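You operate a simulated robot arm through the tools that you are given. There is no shell and no other tool. Be economical: measure what you need, move in short steps, check, and stop when the job is done.

The job below is to be done with a simulated robot arm. You get a single attempt, and the scene is never put back.

TASK
Unbuckle the strap, stand it in the rack and oil the test buckle.
Fine: one drop on its sticking key; the rack's empty pocket; the oil pen goes back in its pot; leave the fork and the other straps.
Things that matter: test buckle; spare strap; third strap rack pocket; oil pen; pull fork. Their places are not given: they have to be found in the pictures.

Only the result counts: the job must be done as asked and must still hold three seconds after the hand-in. Knocking over, shifting, dropping, spilling or breaking anything else fails it.

THE ROBOT
A 6-joint arm with a two-finger parallel gripper, fixed in place. Base frame: the origin is at the foot of the arm, x ahead of it, y to its left, z up. Units: m, rad, N and s.
With the tool pointing down near the work surface it reaches from about 0.24 to 0.66 m from the base axis. Its first joint turns from -1.152 to 1.152 rad. Payload 2.9 kg.
The TCP is the grasp point between the finger pads, 0.03 m short of the fingertips. In the tool frame z runs along the fingers and y along their closing line. Largest opening 0.11 m; finger width 0.02, thickness 0.01; the body of the gripper, 0.048 by 0.112 m, starts 0.055 m behind the TCP.
Orientation is that of the tool frame in the base frame, as [roll, pitch, yaw] about the fixed x, y, z axes, in that order (R = Rz(yaw) Ry(pitch) Rx(roll)). With the fingers straight down and closing along the base's y, the tool's x points along the base's -x, its y along +y and its z along -z.

THE INTERFACE
- The arm moves only by the tool jog_arm. Its argument "increments" is a list of rows, each a list of 6 numbers: the shift along the tool's x, y, z in units of 400 mm (1.0 is 400 mm), then the turn, a rotation vector about the tool's x, y, z in units of 45 degrees (1.0 is 45 degrees). In form: [[tx, ty, tz, ax, ay, az], ...]. A call has 1 to 20 rows; each row is the pose to reach, as a shift and turn from the pose commanded when the call began, along the tool's axes at that moment. "fingers" is the opening, from 0 (shut) to 1 (fully open), set as the call begins (left out, the last holds). A call with a number of a shift or a turn outside -1 to 1 is refused whole. A row lasts 0.2 s, in which the tool goes at most 0.05 m and 0.15 rad; a call with a longer step from one row to the next is refused whole, and so is a gripper value outside its range. Where a pose cannot be reached the arm comes as near as it can. A force on the tool above 40 N (or 10 N above the force at the start of the call, whichever is more), or a blocked arm, ends the call early, and 0.2 s more pass. Each finger travels about 0.108 m/s and halts on what it meets, pressing with about 43 N; the grip force reading is that of the motor and also rises with nothing between the fingers. The clock runs only during rows and for 0.2 s after the last one: add rows that repeat a pose to give the fingers time. It gives the time, the measured TCP pose, the force on the tool (base axes), the opening and the grip force at its end, in the units of the frame above (readings bear some noise), and new pictures: "show" is both (left out), scene, wrist or none.
- Cameras (640 x 400 px; columns grow to the right, rows downward): "scene" is fixed at [0.0721, 0.4223, 1.4073]; the picture's right is [-0.81, -0.58, 0.00], its down [-0.20, 0.28, -0.94] and it looks along [0.55, -0.76, -0.34] (base axes); focal length 353 px, centre (320, 200). "wrist" rides on the gripper at [-0.036, 0, -0.057] in the tool frame; the picture's right is [0.00, -1.00, 0.00], its down [0.97, 0.00, -0.24] and it looks along [0.24, 0.00, 0.97] (tool axes); focal length 218 px, centre (320, 200).
- probe_pixels(camera, pixels): for up to 12 pixels [column, row] of the newest picture of that camera ("zoom" is the newest enlarged one), the place [x, y, z] in the base frame of the surface seen there, good to about 0.003 m. It takes no simulated time.
- inspect(camera, box): a new picture of the part [left, top, right, bottom] of that camera's present view, enlarged. It takes no simulated time.
- hand_in(): hands the job in; it is judged then, once.

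Keep the steps short. Do not move on a guess: measure, check each grasp and each placing, and mend mistakes. In all there are 80 turns and 120 pictures (those below and enlarged ones count). Leave the gripper open and the arm clear of the work at the hand-in unless told otherwise, and finish with a single line.

The tools are called after "Request:" by a JSON object that holds its "op" and its "data". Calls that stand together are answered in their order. jog_arm: Moves the arm, as the interface text tells. Its arguments: {"type":"object","properties":{"increments":{"type":"array","items":{"type":"array","items":{"type":"number"}}},"fingers":{"type":"number"},"show":{"type":"string","enum":["both","scene","wrist","none"]}},"required":["increments"]} The other tools are called the same way: probe_pixels (camera, pixels) gives the place of the surface under pixels of a picture; inspect (camera, box) takes an enlarged picture of a part of a camera's view; hand_in () hands the job in.

At the start:

```text
t: 0.0
ee_pos: [0.3156, 0.0254, 1.3219]
orientation: [3.14, 0.004, -3.14]
wrist_force: [0.9, 0.3, -0.9]
finger_gap: 0.1101
gripper_force: 0.0
```

scene: 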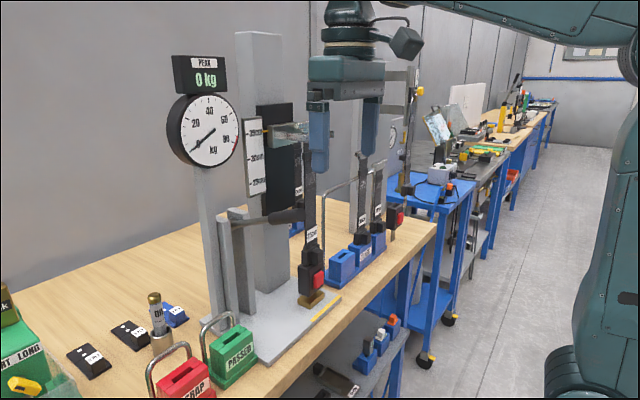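
wrist: 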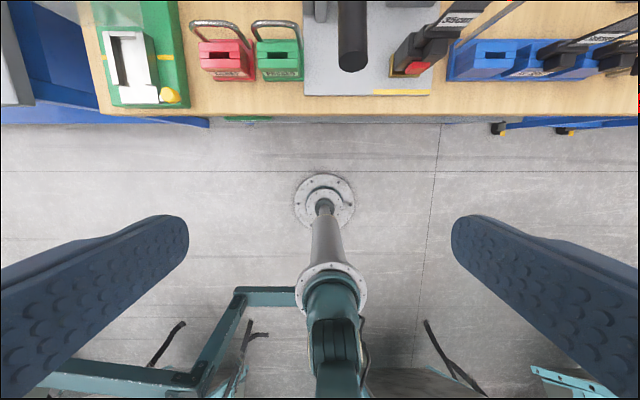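

I start by enlarging the main areas of the scene: the tester with the strap, and the items at lower left.

Request:
{"op": "inspect", "data": {"camera": "scene", "box": [200, 80, 440, 320]}}

Request:
{"op": "inspect", "data": {"camera": "scene", "box": [0, 250, 260, 400]}}

Request:
{"op": "inspect", "data": {"camera": "wrist", "box": [380, 0, 640, 120]}}

```text
1.67 times, centred on (320, 200) of scene
```

zoom: 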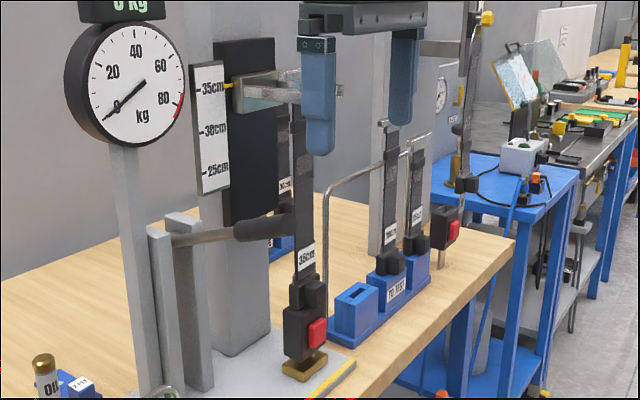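

```text
2.46 times, centred on (130, 325) of scene
```

zoom: 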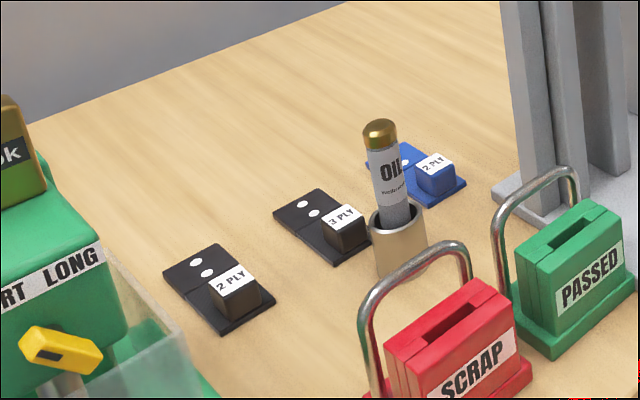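

```text
2.46 times, centred on (510, 60) of wrist
```

zoom: 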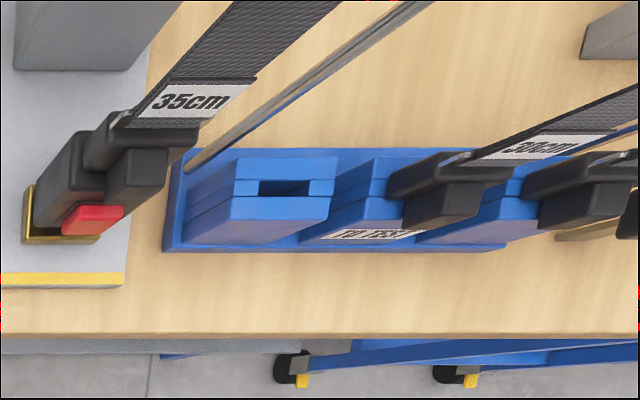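

The 35 cm strap is buckled into the red-key buckle on the tester, and the rack pocket nearest to it is empty. I look closer at the buckle, the strap top and fork, and the rack.

Request:
{"op": "inspect", "data": {"camera": "scene", "box": [270, 220, 350, 320]}}

Request:
{"op": "inspect", "data": {"camera": "scene", "box": [260, 100, 360, 200]}}

Request:
{"op": "inspect", "data": {"camera": "scene", "box": [325, 180, 425, 300]}}

Request:
{"op": "probe_pixels", "data": {"camera": "scene", "pixels": [[319, 281], [307, 270], [313, 258], [312, 234], [309, 180], [307, 150], [290, 132], [341, 255], [300, 216], [155, 297], [158, 345], [311, 300]]}}

```text
4.00 times, centred on (310, 270) of scene
```

zoom: 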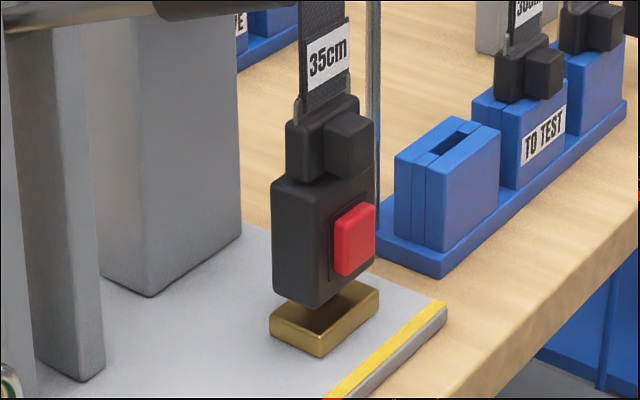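

```text
4.00 times, centred on (310, 150) of scene
```

zoom: 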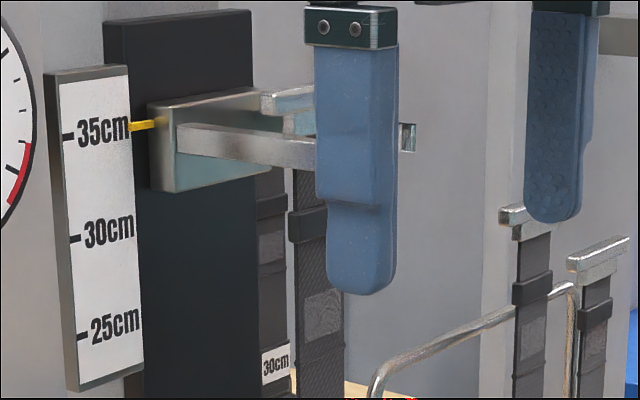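

```text
3.33 times, centred on (375, 240) of scene
```

zoom: 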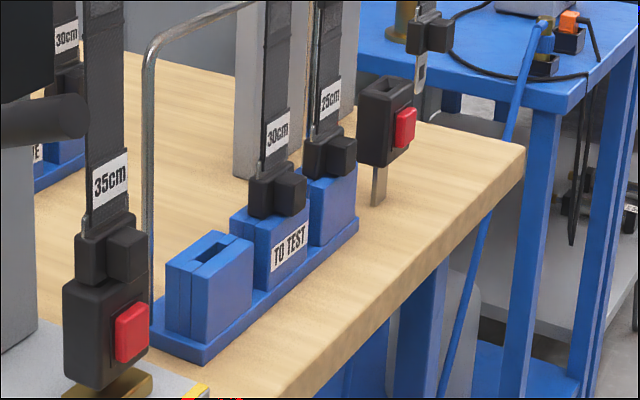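

```text
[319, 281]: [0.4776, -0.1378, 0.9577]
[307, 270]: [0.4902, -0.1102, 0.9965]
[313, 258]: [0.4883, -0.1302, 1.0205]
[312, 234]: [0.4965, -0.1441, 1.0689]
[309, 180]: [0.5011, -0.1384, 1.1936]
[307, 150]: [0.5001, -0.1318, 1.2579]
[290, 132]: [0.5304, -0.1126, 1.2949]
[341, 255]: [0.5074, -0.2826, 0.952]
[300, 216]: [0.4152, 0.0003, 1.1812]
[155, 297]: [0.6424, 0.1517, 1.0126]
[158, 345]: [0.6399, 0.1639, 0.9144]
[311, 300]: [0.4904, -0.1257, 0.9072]
```

The strap stands on a tongue block in the buckle, with its T-bar in the fork at about z 1.29. The key faces −x at about (0.478, −0.138, 0.958). I start turning the tool towards horizontal (+x) and shift to y ≈ −0.135 for a closer view.

Request:
{"op": "jog_arm", "data": {"increments": [[0.03, -0.07, 0, 0, -0.16, 0], [0.06, -0.14, 0, 0, -0.32, 0], [0.09, -0.21, 0.02, 0, -0.48, 0], [0.12, -0.28, 0.04, 0, -0.64, 0], [0.14, -0.34, 0.06, 0, -0.8, 0], [0.16, -0.4, 0.08, 0, -0.95, 0], [0.16, -0.4, 0.1, 0, -1, 0]], "show": "wrist"}}

```text
t: 1.6
ee_pos: [0.2653, -0.1282, 1.2792]
orientation: [3.141, 0.792, 3.141]
wrist_force: [0.2, 0.0, -0.4]
finger_gap: 0.11
gripper_force: 0.0
out of reach, approached as far as the arm can: row 2, 3, 6, 7
```

wrist: 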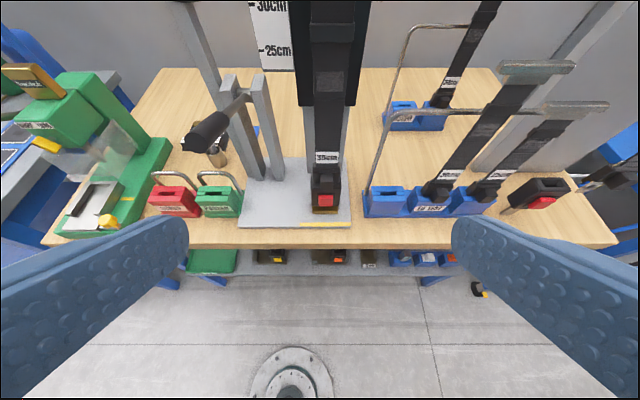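

Now there are two blue racks in view, so I need to read their labels and see which pockets are empty.

Request:
{"op": "inspect", "data": {"camera": "wrist", "box": [350, 60, 610, 222]}}

Request:
{"op": "inspect", "data": {"camera": "wrist", "box": [270, 130, 370, 230]}}

Request:
{"op": "inspect", "data": {"camera": "scene", "box": [270, 170, 400, 290]}}

Request:
{"op": "inspect", "data": {"camera": "wrist", "box": [130, 90, 290, 220]}}

Request:
{"op": "probe_pixels", "data": {"camera": "wrist", "pixels": [[325, 200], [326, 180], [327, 158], [327, 120], [388, 190], [380, 188], [435, 190], [474, 187], [388, 212], [400, 106], [435, 106], [425, 115]]}}

```text
2.46 times, centred on (480, 141) of wrist
```

zoom: 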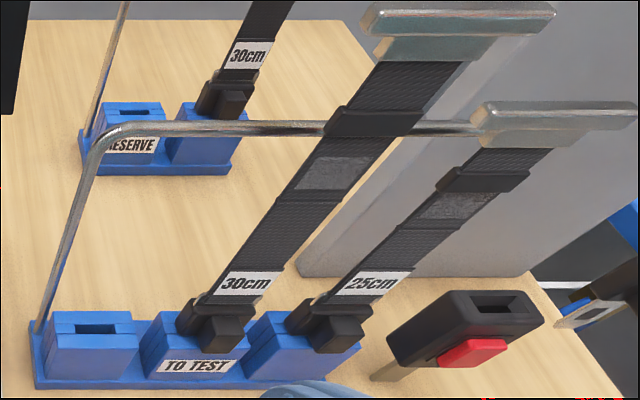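

```text
4.00 times, centred on (320, 180) of wrist
```

zoom: 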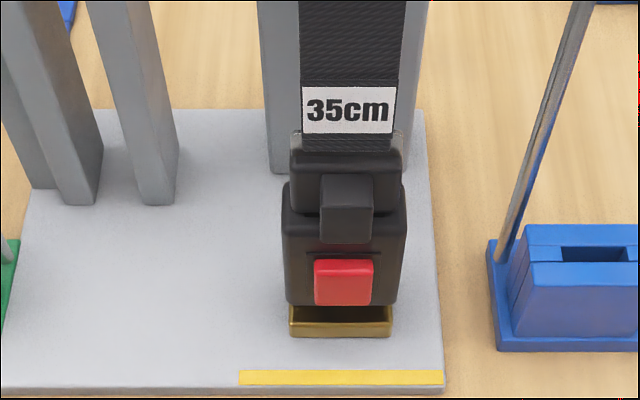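

```text
3.33 times, centred on (335, 230) of scene
```

zoom: 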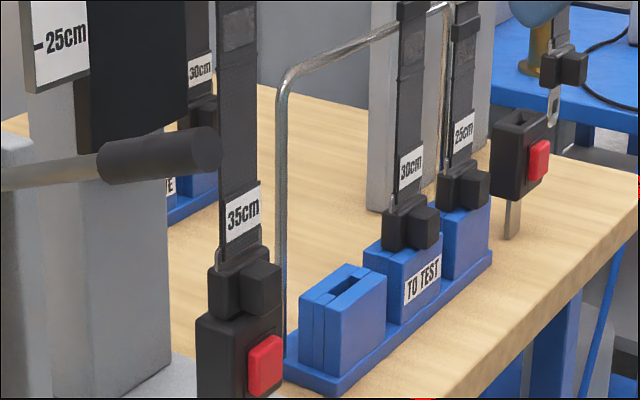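

```text
3.08 times, centred on (210, 155) of wrist
```

zoom: 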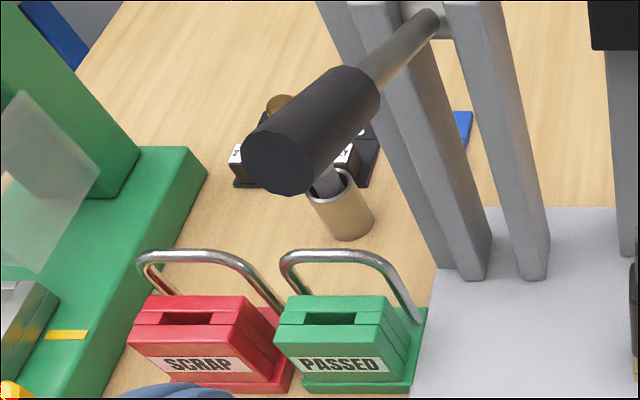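

```text
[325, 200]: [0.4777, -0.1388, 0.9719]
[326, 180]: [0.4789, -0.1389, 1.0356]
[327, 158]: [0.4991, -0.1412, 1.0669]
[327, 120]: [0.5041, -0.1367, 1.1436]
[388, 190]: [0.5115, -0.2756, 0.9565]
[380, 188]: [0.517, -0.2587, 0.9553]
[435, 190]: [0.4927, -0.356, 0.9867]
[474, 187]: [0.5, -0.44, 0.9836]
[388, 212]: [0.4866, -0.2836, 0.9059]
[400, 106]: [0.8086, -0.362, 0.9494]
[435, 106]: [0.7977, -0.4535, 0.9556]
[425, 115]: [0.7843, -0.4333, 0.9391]
```

The "TO TEST" rack has its empty pocket at about y −0.277. The other two pockets hold straps. The RESERVE rack is far back. I finish turning to horizontal and come down to about z 1.0, well in front of the buckle.

Request:
{"op": "jog_arm", "data": {"increments": [[0.044, -0.003, 0.08, 0, -0.12, 0], [0.088, -0.006, 0.16, 0, -0.25, 0], [0.132, -0.01, 0.24, 0, -0.38, 0], [0.177, -0.013, 0.318, 0, -0.5, 0], [0.221, -0.016, 0.398, 0, -0.63, 0], [0.265, -0.02, 0.477, 0, -0.76, 0], [0.309, -0.023, 0.557, 0, -0.88, 0], [0.3535, -0.026, 0.636, 0, -1, 0]], "show": "both"}}

```text
t: 3.4
ee_pos: [0.384, -0.1878, 1.0742]
orientation: [3.131, 1.479, 3.125]
wrist_force: [0.0, 0.0, 1.1]
finger_gap: 0.1099
gripper_force: 0.1
out of reach, approached as far as the arm can: row 4, 5, 6, 7, 8
```

scene: 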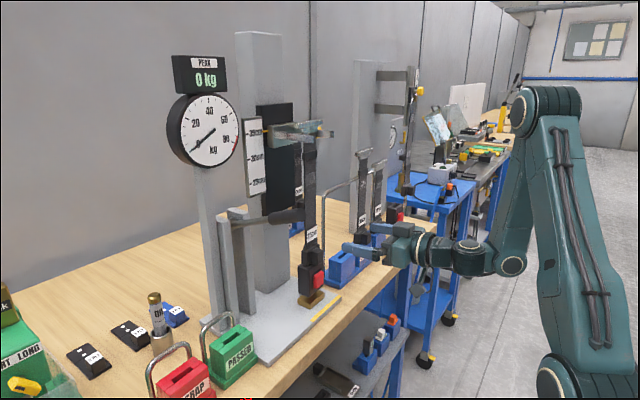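
wrist: 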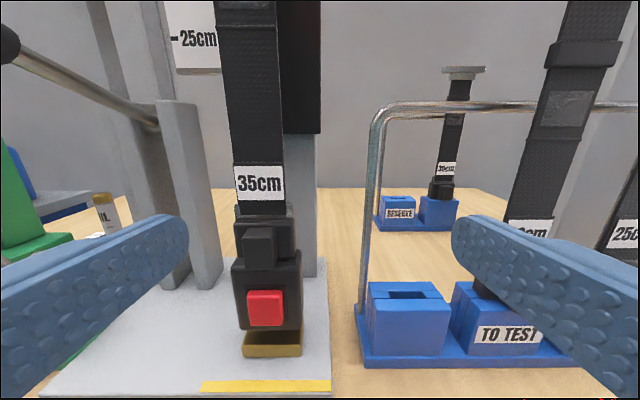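

The pose was limited by the near reach, but the view is good. I look closely at the buckle, and at the strap top now that the gripper is out of the scene view.

Request:
{"op": "inspect", "data": {"camera": "wrist", "box": [200, 180, 340, 370]}}

Request:
{"op": "inspect", "data": {"camera": "scene", "box": [240, 100, 340, 180]}}

Request:
{"op": "probe_pixels", "data": {"camera": "wrist", "pixels": [[250, 308], [281, 308], [265, 293], [265, 323], [249, 248], [273, 248], [260, 232], [240, 225], [288, 225], [238, 275], [298, 275], [400, 293]]}}

Request:
{"op": "probe_pixels", "data": {"camera": "scene", "pixels": [[306, 122], [333, 132], [320, 135], [309, 141], [275, 128], [310, 150], [303, 136], [326, 128], [314, 124]]}}

```text
2.11 times, centred on (270, 275) of wrist
```

zoom: 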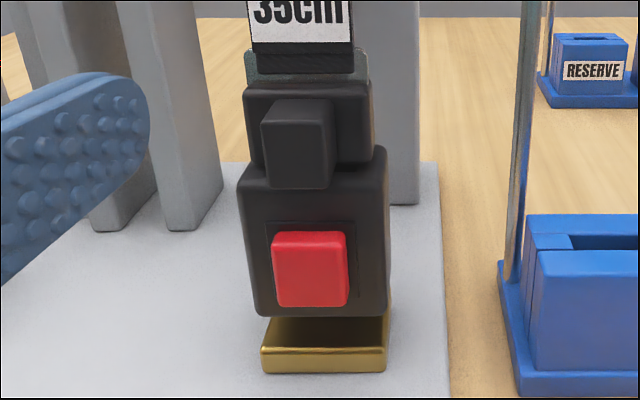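

```text
5.00 times, centred on (290, 140) of scene
```

zoom: 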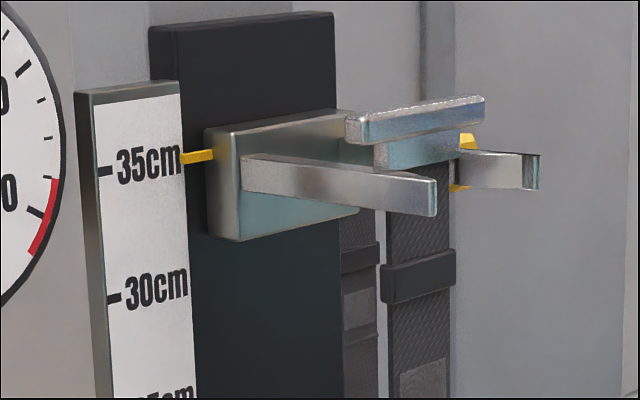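

```text
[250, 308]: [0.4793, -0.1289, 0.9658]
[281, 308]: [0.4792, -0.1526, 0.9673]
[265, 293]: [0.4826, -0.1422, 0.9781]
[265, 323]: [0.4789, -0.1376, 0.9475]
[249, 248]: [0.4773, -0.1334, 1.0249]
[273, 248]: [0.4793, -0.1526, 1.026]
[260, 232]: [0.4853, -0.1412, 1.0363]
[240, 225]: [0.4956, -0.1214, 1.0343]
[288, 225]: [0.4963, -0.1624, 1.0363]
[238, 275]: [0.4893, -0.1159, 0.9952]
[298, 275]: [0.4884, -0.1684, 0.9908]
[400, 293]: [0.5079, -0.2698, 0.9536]
```

```text
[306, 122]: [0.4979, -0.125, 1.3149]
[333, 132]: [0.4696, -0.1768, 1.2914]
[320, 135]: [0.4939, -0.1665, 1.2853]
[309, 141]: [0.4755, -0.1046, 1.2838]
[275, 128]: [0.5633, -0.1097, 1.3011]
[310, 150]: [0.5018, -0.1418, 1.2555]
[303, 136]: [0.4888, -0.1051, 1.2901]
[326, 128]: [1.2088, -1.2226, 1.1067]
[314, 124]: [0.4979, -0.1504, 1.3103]
```

Key centre is about (0.478, −0.141, 0.962). The stub above it is about 0.02 wide at y −0.142, z 1.025. The T-bar rests on top of the fork prongs, which end at x ≈ 0.47. I close the fingers and line up in front of the key at x ≈ 0.41 (tips at 0.44), so it doesn't touch yet.

Request:
{"op": "jog_arm", "data": {"increments": [[0.02, 0.003, 0.05, 0, 0, 0], [0.04, 0.006, 0.1, 0, 0, 0], [0.07, 0.009, 0.15, 0, 0, 0], [0.1, 0.011, 0.196, 0, 0, 0], [0.1, 0.011, 0.196, 0, 0, 0]], "fingers": 0, "show": "wrist"}}

```text
t: 4.6
ee_pos: [0.4604, -0.1832, 1.0275]
orientation: [3.134, 1.478, 3.128]
wrist_force: [-0.2, 0.6, 0.0]
finger_gap: 0.0001
gripper_force: 38.0
```

wrist: 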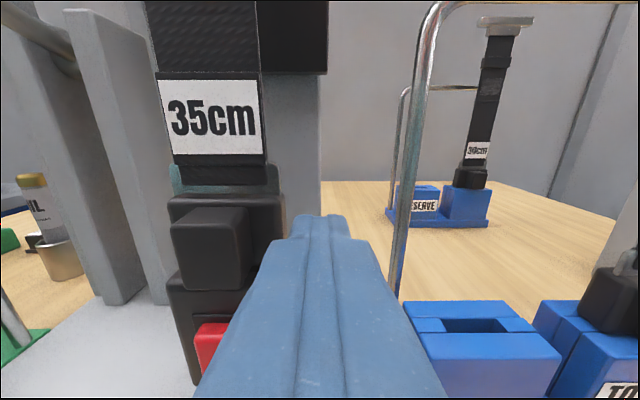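

Moves count from the pose actually reached. The tips are now beside the buckle with no force on them. I back off, then move to y −0.141, z 0.962 and level the tool.

Request:
{"op": "jog_arm", "data": {"increments": [[0.005, 0, -0.06, 0, 0, 0], [0.0104, 0, -0.112, 0, 0, 0], [0.09, 0.053, -0.105, 0, -0.06, 0], [0.1735, 0.106, -0.0968, 0, -0.118, 0], [0.1735, 0.106, -0.0968, 0, -0.118, 0]], "show": "wrist"}}

```text
t: 5.8
ee_pos: [0.4887, -0.19, 1.0349]
orientation: [3.084, 1.562, 3.081]
wrist_force: [-0.1, -0.4, 0.2]
finger_gap: 0.0002
gripper_force: 37.4
out of reach, approached as far as the arm can: row 1, 2, 3, 4, 5
```

wrist: 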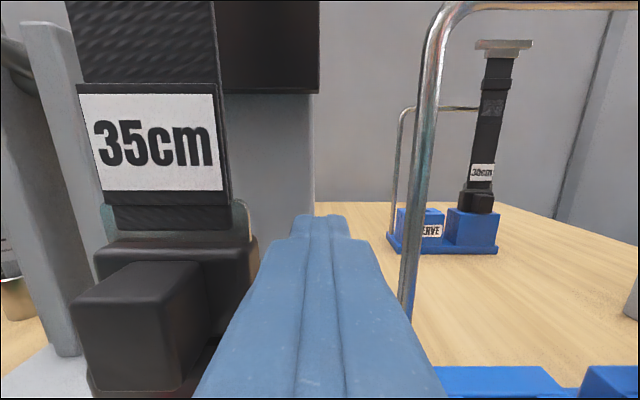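

A level tool needs a longer reach, so a tilted pose is needed. I retract while pitching the fingers down to about 50°, then slide over to y −0.141.

Request:
{"op": "jog_arm", "data": {"increments": [[-0.02, 0, -0.05, 0, 0.17, 0], [-0.05, 0, -0.1, 0, 0.34, 0], [-0.08, 0, -0.16, 0, 0.51, 0], [-0.1, 0, -0.22, 0, 0.68, 0], [-0.1, 0.06, -0.25, 0, 0.85, 0], [-0.1, 0.123, -0.25, 0, 0.9, 0]], "show": "wrist"}}

```text
t: 7.2
ee_pos: [0.3866, -0.1383, 1.075]
orientation: [3.139, 0.862, 3.135]
wrist_force: [-0.2, -0.2, 0.4]
finger_gap: 0.0
gripper_force: 37.9
```

wrist: 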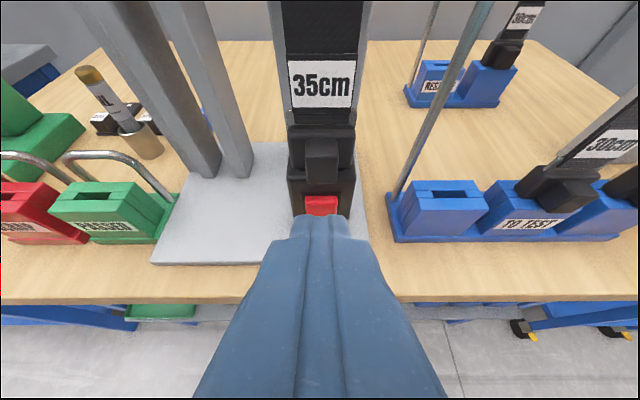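

Good: aligned at 49° pitch with no reach problem. I move so the leading fingertip corner stops about 8 mm short of the key centre.

Request:
{"op": "jog_arm", "data": {"increments": [[0.026, -0.001, 0.067, 0, 0, 0], [0.052, -0.003, 0.134, 0, 0, 0], [0.078, -0.004, 0.2, 0, 0, 0], [0.1036, -0.005, 0.267, 0, 0, 0], [0.1036, -0.005, 0.267, 0, 0, 0]], "show": "both"}}

```text
t: 8.4
ee_pos: [0.4415, -0.1402, 0.9724]
orientation: [3.141, 0.861, 3.139]
wrist_force: [0.2, -0.5, 0.5]
finger_gap: 0.0
gripper_force: 37.8
```

scene: 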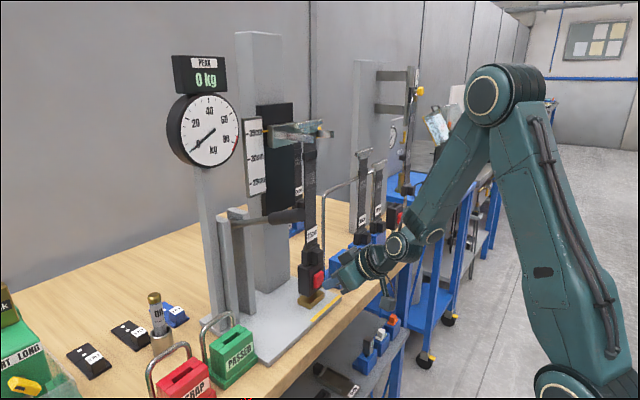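
wrist: 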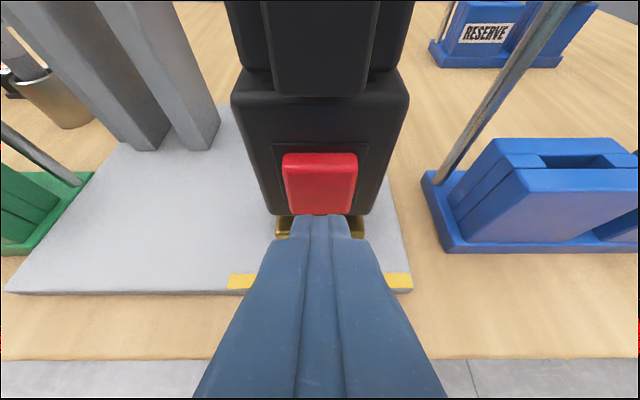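

Aligned with the key. I press gently along +x in small steps up to 16 mm (contact expected at about 8 mm).

Request:
{"op": "jog_arm", "data": {"increments": [[-0.0081, 0, 0.0095, 0, 0, 0], [-0.0146, 0, 0.0171, 0, 0, 0], [-0.0179, 0, 0.0209, 0, 0, 0], [-0.0212, 0, 0.0247, 0, 0, 0], [-0.0236, 0, 0.0275, 0, 0, 0], [-0.026, 0, 0.0304, 0, 0, 0]], "show": "both"}}

```text
t: 9.8
ee_pos: [0.4544, -0.1409, 0.9714]
orientation: [3.14, 0.861, 3.136]
wrist_force: [-21.5, 0.0, 5.4]
finger_gap: 0.0001
gripper_force: 37.4
```

scene: 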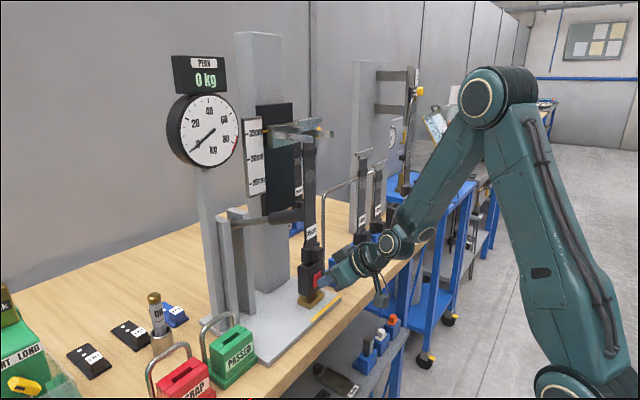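
wrist: 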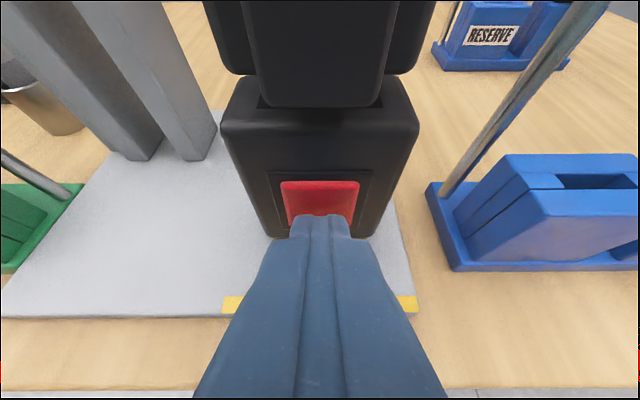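

Force is 21 N on the key and the tongue block looks as if it has risen. I enlarge to check.

Request:
{"op": "inspect", "data": {"camera": "scene", "box": [280, 230, 360, 310]}}

Request:
{"op": "inspect", "data": {"camera": "scene", "box": [240, 100, 340, 180]}}

```text
5.00 times, centred on (320, 270) of scene
```

zoom: 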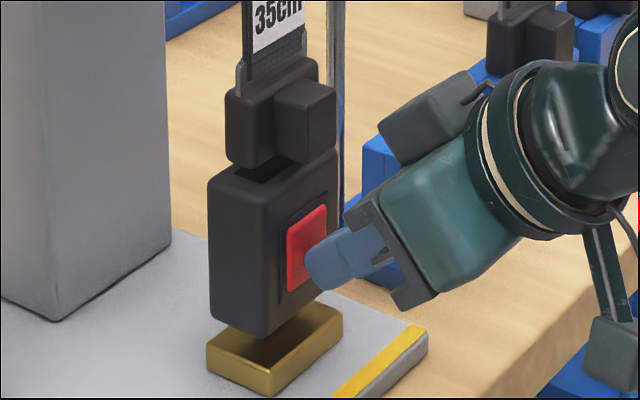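

```text
5.00 times, centred on (290, 140) of scene
```

zoom: 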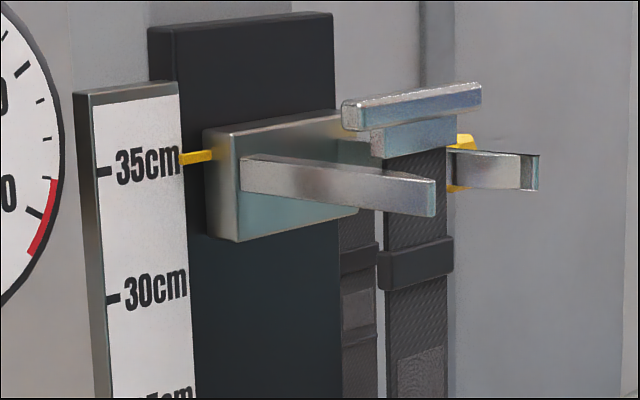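

The tongue has popped up about 1 cm, so it is unbuckled. I back off the key and check that it stays up.

Request:
{"op": "jog_arm", "data": {"increments": [[0.016, 0, -0.019, 0, 0, 0], [0.049, 0, -0.057, 0, 0, 0], [0.0, 0, -0.14, 0, 0, 0], [0.0, 0, -0.14, 0, 0, 0]], "show": "both"}}

Request:
{"op": "inspect", "data": {"camera": "scene", "box": [270, 220, 350, 320]}}

Request:
{"op": "inspect", "data": {"camera": "wrist", "box": [220, 60, 420, 230]}}

```text
t: 10.8
ee_pos: [0.4134, -0.1388, 1.0106]
orientation: [3.141, 0.866, 3.136]
wrist_force: [-0.2, 0.3, 0.1]
finger_gap: 0.0
gripper_force: 37.9
```

scene: 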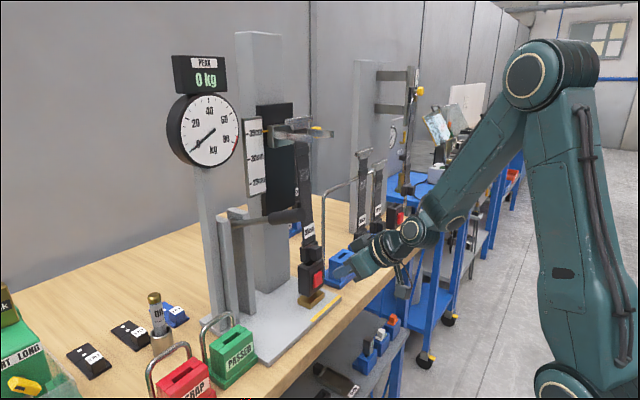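
wrist: 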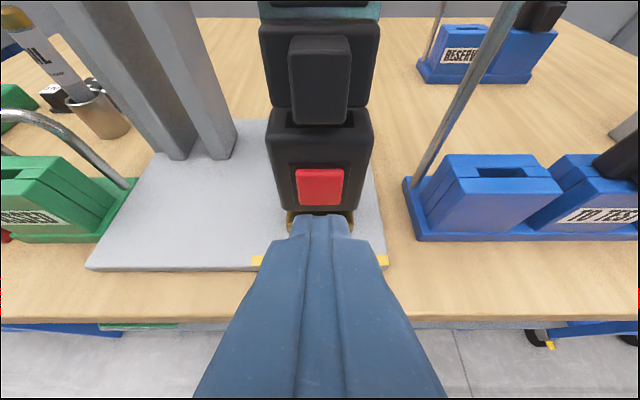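

```text
4.00 times, centred on (310, 270) of scene
```

zoom: 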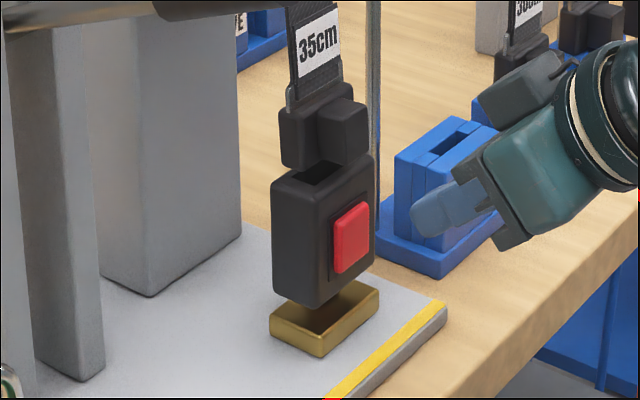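

```text
2.35 times, centred on (320, 145) of wrist
```

zoom: 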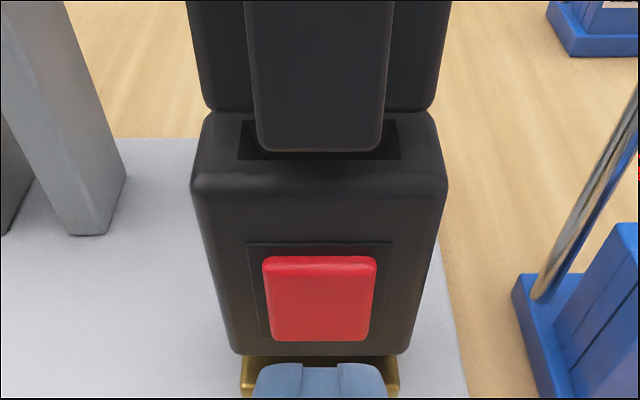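

Unbuckled and the key has sprung back. The strap looks slightly tilted now, so I check its top and measure its line.

Request:
{"op": "inspect", "data": {"camera": "scene", "box": [240, 100, 340, 180]}}

Request:
{"op": "inspect", "data": {"camera": "scene", "box": [280, 120, 340, 260]}}

Request:
{"op": "probe_pixels", "data": {"camera": "scene", "pixels": [[309, 235], [307, 210], [305, 180], [303, 160], [304, 120], [318, 123], [290, 124], [317, 252], [308, 260]]}}

Request:
{"op": "probe_pixels", "data": {"camera": "wrist", "pixels": [[292, 50], [350, 50], [296, 110], [346, 110], [265, 90], [378, 90], [320, 40], [320, 118], [320, 80], [319, 8], [483, 173], [498, 172]]}}

```text
5.00 times, centred on (290, 140) of scene
```

zoom: 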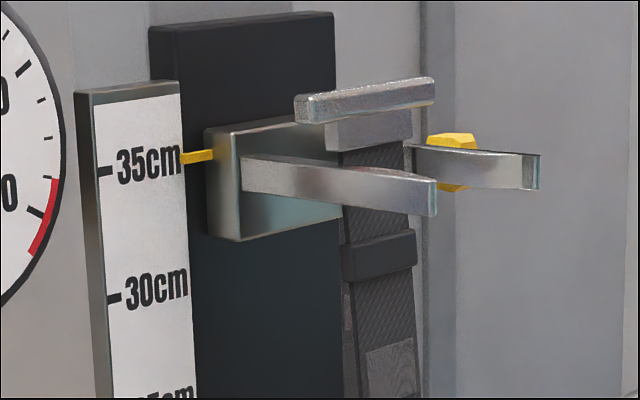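

```text
2.86 times, centred on (310, 190) of scene
```

zoom: 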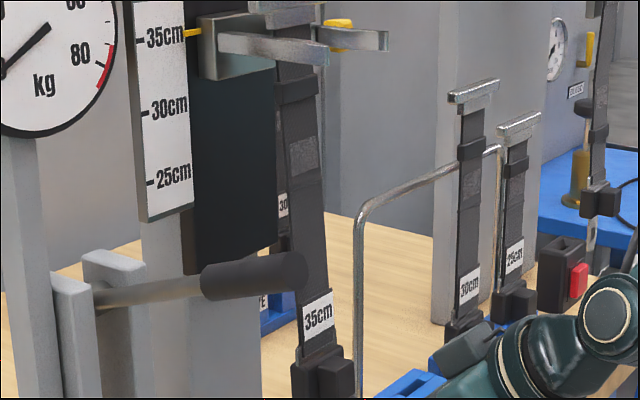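

```text
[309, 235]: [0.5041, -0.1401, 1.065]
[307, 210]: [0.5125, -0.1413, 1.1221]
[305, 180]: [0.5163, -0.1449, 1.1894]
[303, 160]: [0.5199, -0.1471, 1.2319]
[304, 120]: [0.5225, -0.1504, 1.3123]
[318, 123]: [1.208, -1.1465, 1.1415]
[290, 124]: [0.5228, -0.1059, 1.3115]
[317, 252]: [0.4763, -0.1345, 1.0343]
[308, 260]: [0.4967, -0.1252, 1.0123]
```

```text
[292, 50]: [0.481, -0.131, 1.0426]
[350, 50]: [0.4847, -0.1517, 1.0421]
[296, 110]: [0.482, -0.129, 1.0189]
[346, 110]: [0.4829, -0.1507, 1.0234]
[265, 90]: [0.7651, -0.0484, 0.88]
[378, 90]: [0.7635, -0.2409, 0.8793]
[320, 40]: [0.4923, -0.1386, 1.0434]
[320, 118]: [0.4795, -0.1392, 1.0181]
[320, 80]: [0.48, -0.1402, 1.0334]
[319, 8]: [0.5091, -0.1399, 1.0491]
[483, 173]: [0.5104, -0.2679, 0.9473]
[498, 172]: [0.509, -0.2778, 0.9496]
```

The strap now leans about 5.7° back onto the fork, with the tongue still in the mouth. The stub is centred at about (0.489, −0.1405, 1.030). I open to about 5 cm and go to a standoff in front of the stub at 55° pitch.

Request:
{"op": "jog_arm", "data": {"increments": [[-0.065, -0.002, -0.027, 0, -0.06, 0], [-0.129, -0.004, -0.0533, 0, -0.12, 0], [-0.129, -0.004, -0.0533, 0, -0.12, 0], [-0.129, -0.004, -0.0533, 0, -0.12, 0]], "fingers": 0.45, "show": "wrist"}}

```text
t: 11.8
ee_pos: [0.4321, -0.1421, 1.0616]
orientation: [3.141, 0.962, 3.136]
wrist_force: [-0.2, 0.0, 0.4]
finger_gap: 0.0495
gripper_force: 0.1
```

wrist: 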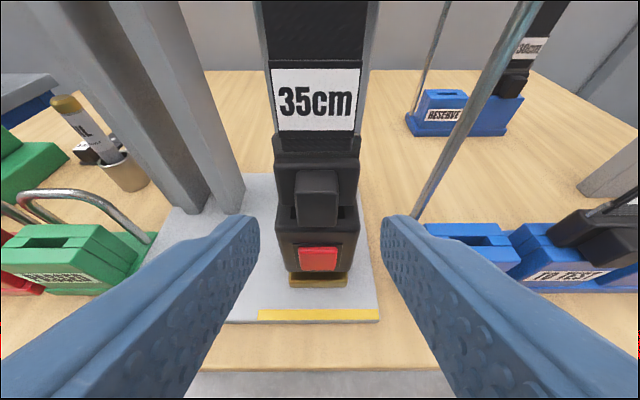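

Centred. I advance along the fingers about 38 mm, then close in the next call.

Request:
{"op": "jog_arm", "data": {"increments": [[-0.001, 0.002, 0.047, 0, 0, 0], [-0.002, 0.003, 0.08, 0, 0, 0], [-0.002, 0.003, 0.094, 0, 0, 0], [-0.002, 0.003, 0.094, 0, 0, 0]], "show": "both"}}

Request:
{"op": "inspect", "data": {"camera": "scene", "box": [270, 210, 370, 310]}}

```text
t: 12.8
ee_pos: [0.4642, -0.1401, 1.042]
orientation: [-3.141, 0.959, 3.138]
wrist_force: [-0.2, 0.1, 0.3]
finger_gap: 0.0497
gripper_force: 0.0
```

scene: 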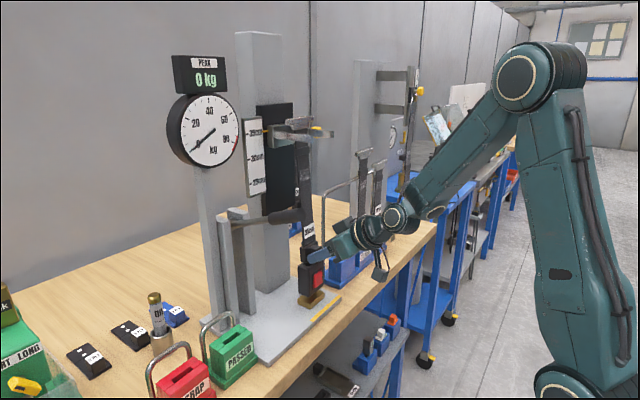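
wrist: 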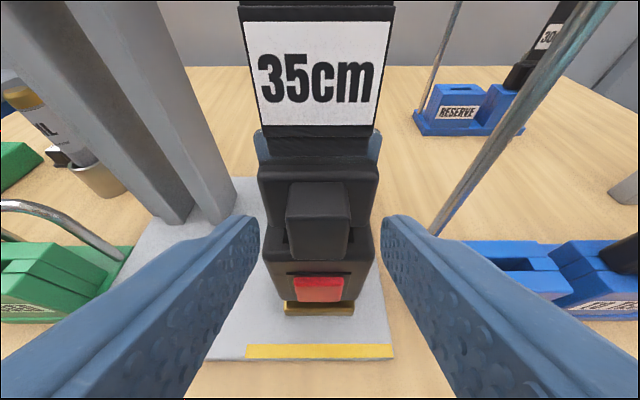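

```text
4.00 times, centred on (320, 260) of scene
```

zoom: 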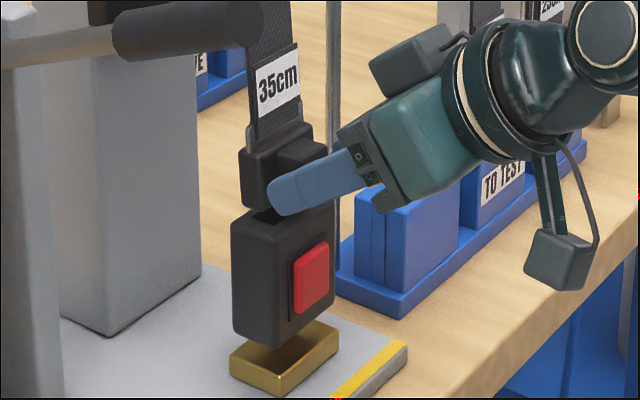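

The fingers straddle the lower half of the stub. I raise 3 mm across the finger, then close.

Request:
{"op": "jog_arm", "data": {"increments": [[-0.008, 0, 0, 0, 0, 0], [-0.008, 0, 0, 0, 0, 0], [-0.008, 0, 0, 0, 0, 0], [-0.008, 0, 0, 0, 0, 0]], "fingers": 0, "show": "wrist"}}

Request:
{"op": "inspect", "data": {"camera": "scene", "box": [270, 210, 370, 310]}}

```text
t: 13.8
ee_pos: [0.4635, -0.1409, 1.0436]
orientation: [3.138, 0.956, 3.136]
wrist_force: [-10.8, -0.7, -1.3]
finger_gap: 0.0232
gripper_force: 42.6
```

wrist: 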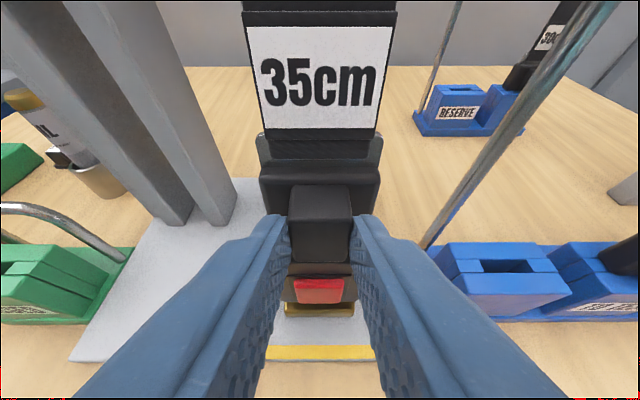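

```text
4.00 times, centred on (320, 260) of scene
```

zoom: 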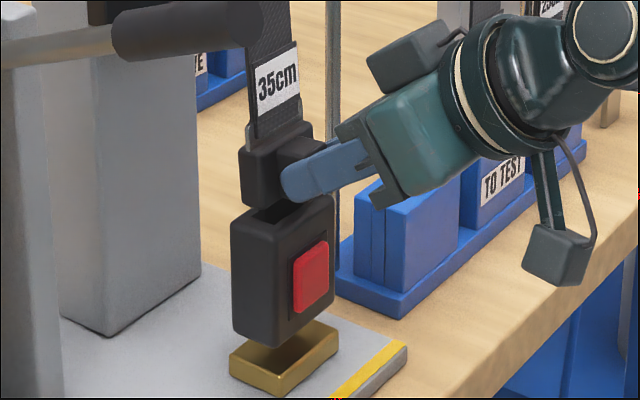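

Gripped at 23 mm. I lift slowly by 30 mm.

Request:
{"op": "jog_arm", "data": {"increments": [[-0.0153, 0, -0.0108, 0, 0, 0], [-0.0306, 0, -0.0216, 0, 0, 0], [-0.046, 0, -0.0325, 0, 0, 0], [-0.0613, 0, -0.0433, 0, 0, 0]], "show": "scene"}}

Request:
{"op": "inspect", "data": {"camera": "scene", "box": [270, 210, 370, 310]}}

Request:
{"op": "inspect", "data": {"camera": "scene", "box": [240, 90, 340, 170]}}

```text
t: 14.8
ee_pos: [0.4657, -0.1402, 1.0741]
orientation: [3.141, 0.963, 3.137]
wrist_force: [-0.3, 0.4, -1.5]
finger_gap: 0.0231
gripper_force: 43.2
```

scene: 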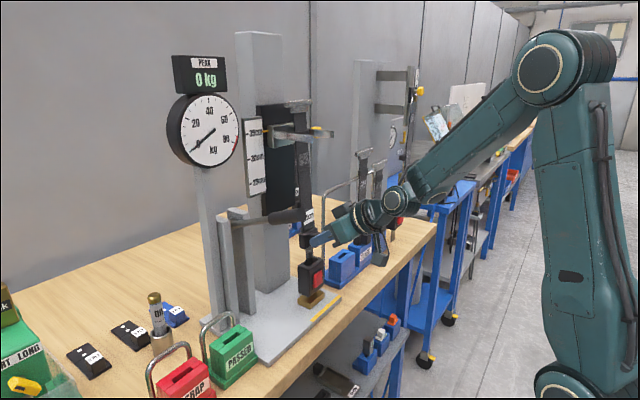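

```text
4.00 times, centred on (320, 260) of scene
```

zoom: 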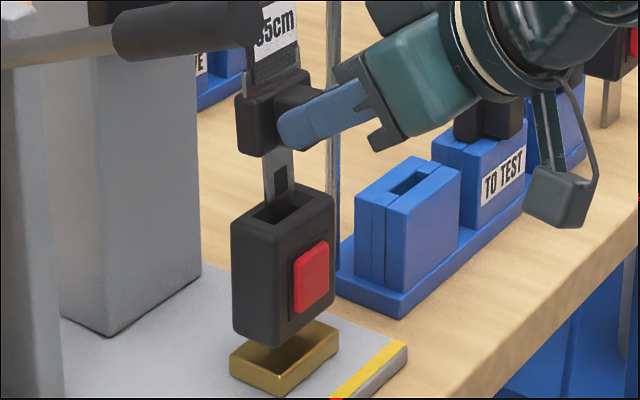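

```text
5.00 times, centred on (290, 130) of scene
```

zoom: 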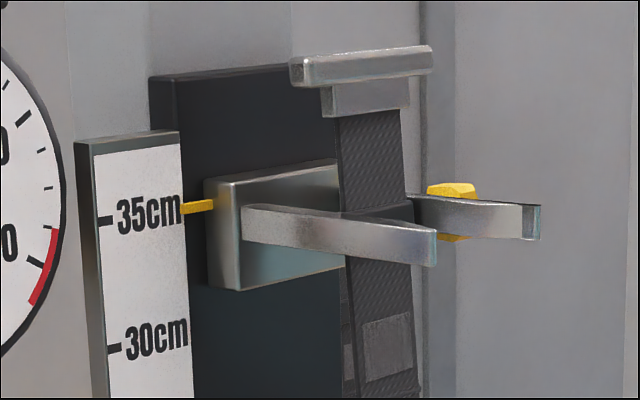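

The strap follows, with low force. I lift another 35 mm to clear the tongue.

Request:
{"op": "jog_arm", "data": {"increments": [[-0.019, 0, -0.011, 0, 0, 0], [-0.038, 0, -0.022, 0, 0, 0], [-0.057, 0, -0.033, 0, 0, 0], [-0.076, 0, -0.0438, 0, 0, 0]], "show": "scene"}}

Request:
{"op": "inspect", "data": {"camera": "scene", "box": [270, 190, 370, 290]}}

Request:
{"op": "inspect", "data": {"camera": "scene", "box": [240, 90, 340, 190]}}

```text
t: 15.8
ee_pos: [0.4684, -0.1412, 1.1101]
orientation: [3.14, 0.959, 3.136]
wrist_force: [0.0, -0.7, -0.8]
finger_gap: 0.0232
gripper_force: 43.1
```

scene: 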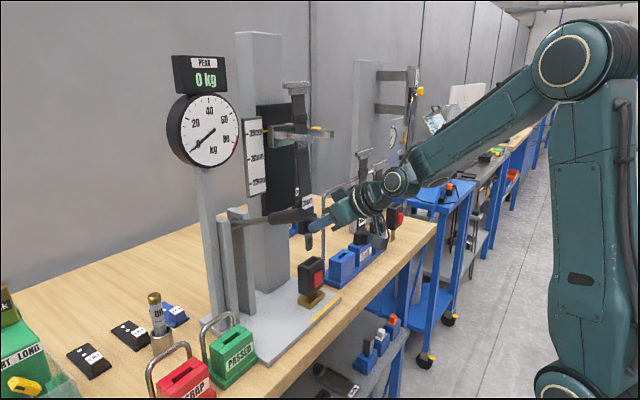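

```text
4.00 times, centred on (320, 240) of scene
```

zoom: 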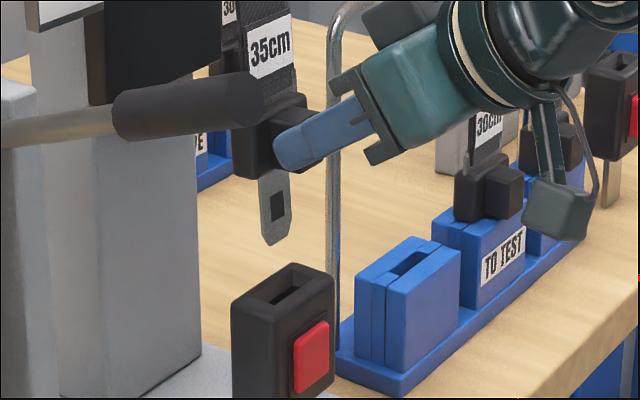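

```text
4.00 times, centred on (290, 140) of scene
```

zoom: 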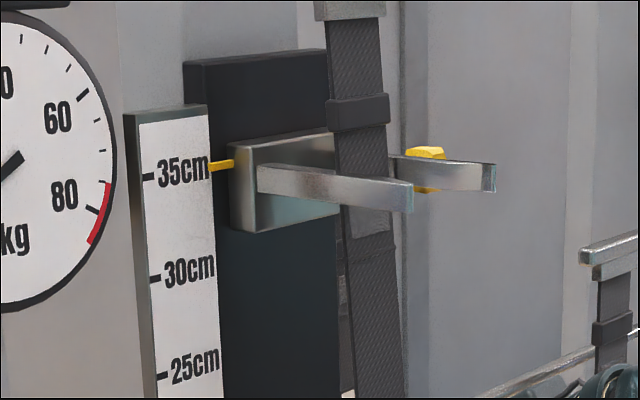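

The tongue is fully clear of the buckle. I straighten the strap (pitch +5.7°) and start drawing it back out of the fork, 40 mm first.

Request:
{"op": "jog_arm", "data": {"increments": [[0, 0, 0, 0, -0.065, 0], [0, 0, 0, 0, -0.127, 0], [0.0287, 0, -0.0409, 0, -0.127, 0], [0.0574, 0, -0.0818, 0, -0.127, 0]], "show": "both"}}

Request:
{"op": "inspect", "data": {"camera": "scene", "box": [240, 60, 360, 220]}}

```text
t: 16.8
ee_pos: [0.4283, -0.1402, 1.108]
orientation: [3.139, 1.059, 3.135]
wrist_force: [0.1, -0.2, -2.1]
finger_gap: 0.0235
gripper_force: 43.2
```

scene: 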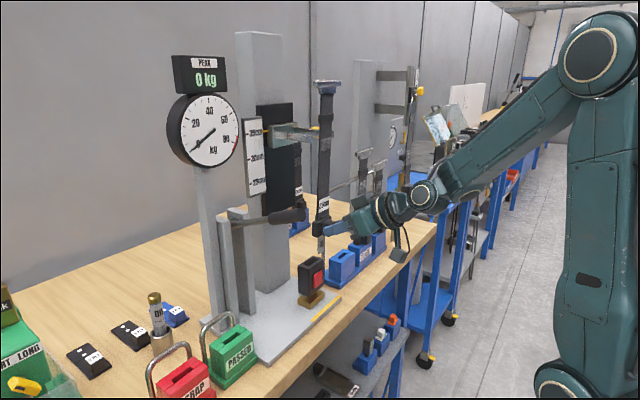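
wrist: 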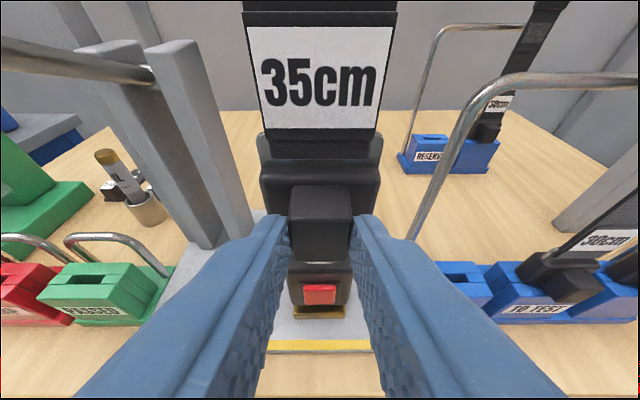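

```text
2.50 times, centred on (300, 140) of scene
```

zoom: 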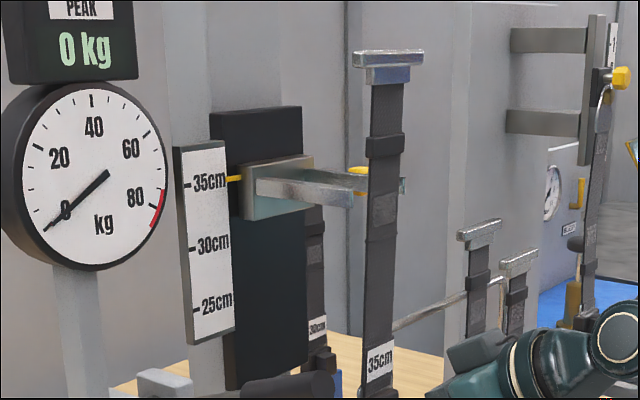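

The strap is nearly out of the fork. I move another 35 mm back, then probe the strap's line and the empty pocket.

Request:
{"op": "jog_arm", "data": {"increments": [[0.0215, 0, -0.0381, 0, 0, 0], [0.0429, 0, -0.0763, 0, 0, 0], [0.0429, 0, -0.0763, 0, 0, 0]], "show": "both"}}

```text
t: 17.6
ee_pos: [0.3948, -0.1406, 1.1098]
orientation: [-3.141, 1.057, 3.136]
wrist_force: [0.9, 0.3, -1.5]
finger_gap: 0.0234
gripper_force: 42.8
```

scene: 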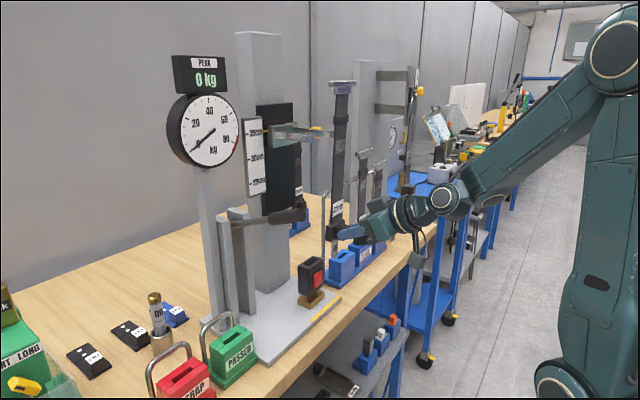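
wrist: 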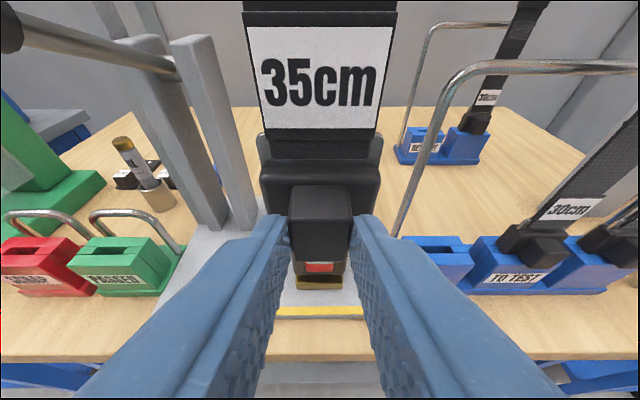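

Out of the fork. I measure the strap line and the empty pocket slot.

Request:
{"op": "probe_pixels", "data": {"camera": "scene", "pixels": [[337, 208], [339, 180], [341, 150], [342, 120], [343, 95], [331, 82], [353, 82], [335, 245], [336, 248]]}}

Request:
{"op": "inspect", "data": {"camera": "scene", "box": [310, 220, 400, 300]}}

Request:
{"op": "inspect", "data": {"camera": "wrist", "box": [380, 190, 580, 310]}}

```text
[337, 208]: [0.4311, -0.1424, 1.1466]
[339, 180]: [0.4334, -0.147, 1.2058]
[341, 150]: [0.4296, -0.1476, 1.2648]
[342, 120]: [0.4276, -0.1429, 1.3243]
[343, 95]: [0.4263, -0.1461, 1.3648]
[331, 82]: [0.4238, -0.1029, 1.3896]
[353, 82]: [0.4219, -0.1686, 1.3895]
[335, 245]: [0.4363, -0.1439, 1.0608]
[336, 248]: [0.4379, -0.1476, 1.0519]
```

```text
5.00 times, centred on (355, 260) of scene
```

zoom: 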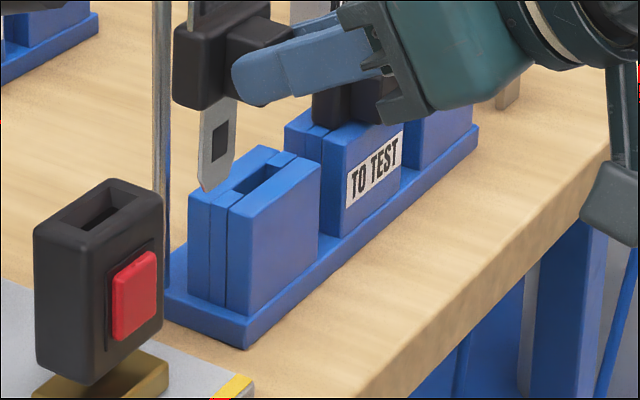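

```text
3.20 times, centred on (480, 250) of wrist
```

zoom: 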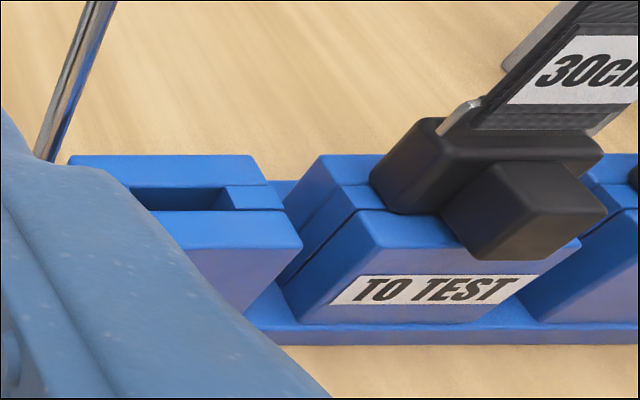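

The strap leans −x by about 1.9° (over-corrected). I probe the slot edges of the empty pocket in this zoom, and the neighbouring strap as a reference for seating.

Request:
{"op": "probe_pixels", "data": {"camera": "zoom", "pixels": [[110, 175], [200, 172], [245, 197], [190, 228], [222, 203], [190, 187], [190, 211], [284, 200], [302, 242], [72, 160], [250, 157], [180, 199]]}}

Request:
{"op": "probe_pixels", "data": {"camera": "zoom", "pixels": [[500, 120], [450, 120], [592, 128], [470, 215], [545, 225], [490, 185], [600, 200], [365, 225], [580, 245], [420, 232], [340, 200], [370, 180]]}}

```text
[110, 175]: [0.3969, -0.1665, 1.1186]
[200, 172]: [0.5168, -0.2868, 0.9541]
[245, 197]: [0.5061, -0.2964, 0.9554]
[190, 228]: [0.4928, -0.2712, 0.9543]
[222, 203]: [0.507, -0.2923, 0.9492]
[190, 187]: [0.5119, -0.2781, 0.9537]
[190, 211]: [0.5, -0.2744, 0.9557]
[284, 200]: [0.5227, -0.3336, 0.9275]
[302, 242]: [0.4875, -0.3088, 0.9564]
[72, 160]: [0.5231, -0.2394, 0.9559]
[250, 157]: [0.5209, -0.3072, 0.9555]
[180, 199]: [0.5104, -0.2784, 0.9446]
```

```text
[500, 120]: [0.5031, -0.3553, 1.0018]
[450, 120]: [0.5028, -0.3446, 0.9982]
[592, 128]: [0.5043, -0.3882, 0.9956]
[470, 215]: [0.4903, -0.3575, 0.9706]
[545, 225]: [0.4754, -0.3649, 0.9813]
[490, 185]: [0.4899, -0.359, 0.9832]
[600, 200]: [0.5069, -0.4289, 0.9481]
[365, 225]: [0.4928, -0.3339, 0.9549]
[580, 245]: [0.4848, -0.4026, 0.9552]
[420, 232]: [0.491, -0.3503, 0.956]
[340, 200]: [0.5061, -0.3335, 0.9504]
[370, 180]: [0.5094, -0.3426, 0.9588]
```

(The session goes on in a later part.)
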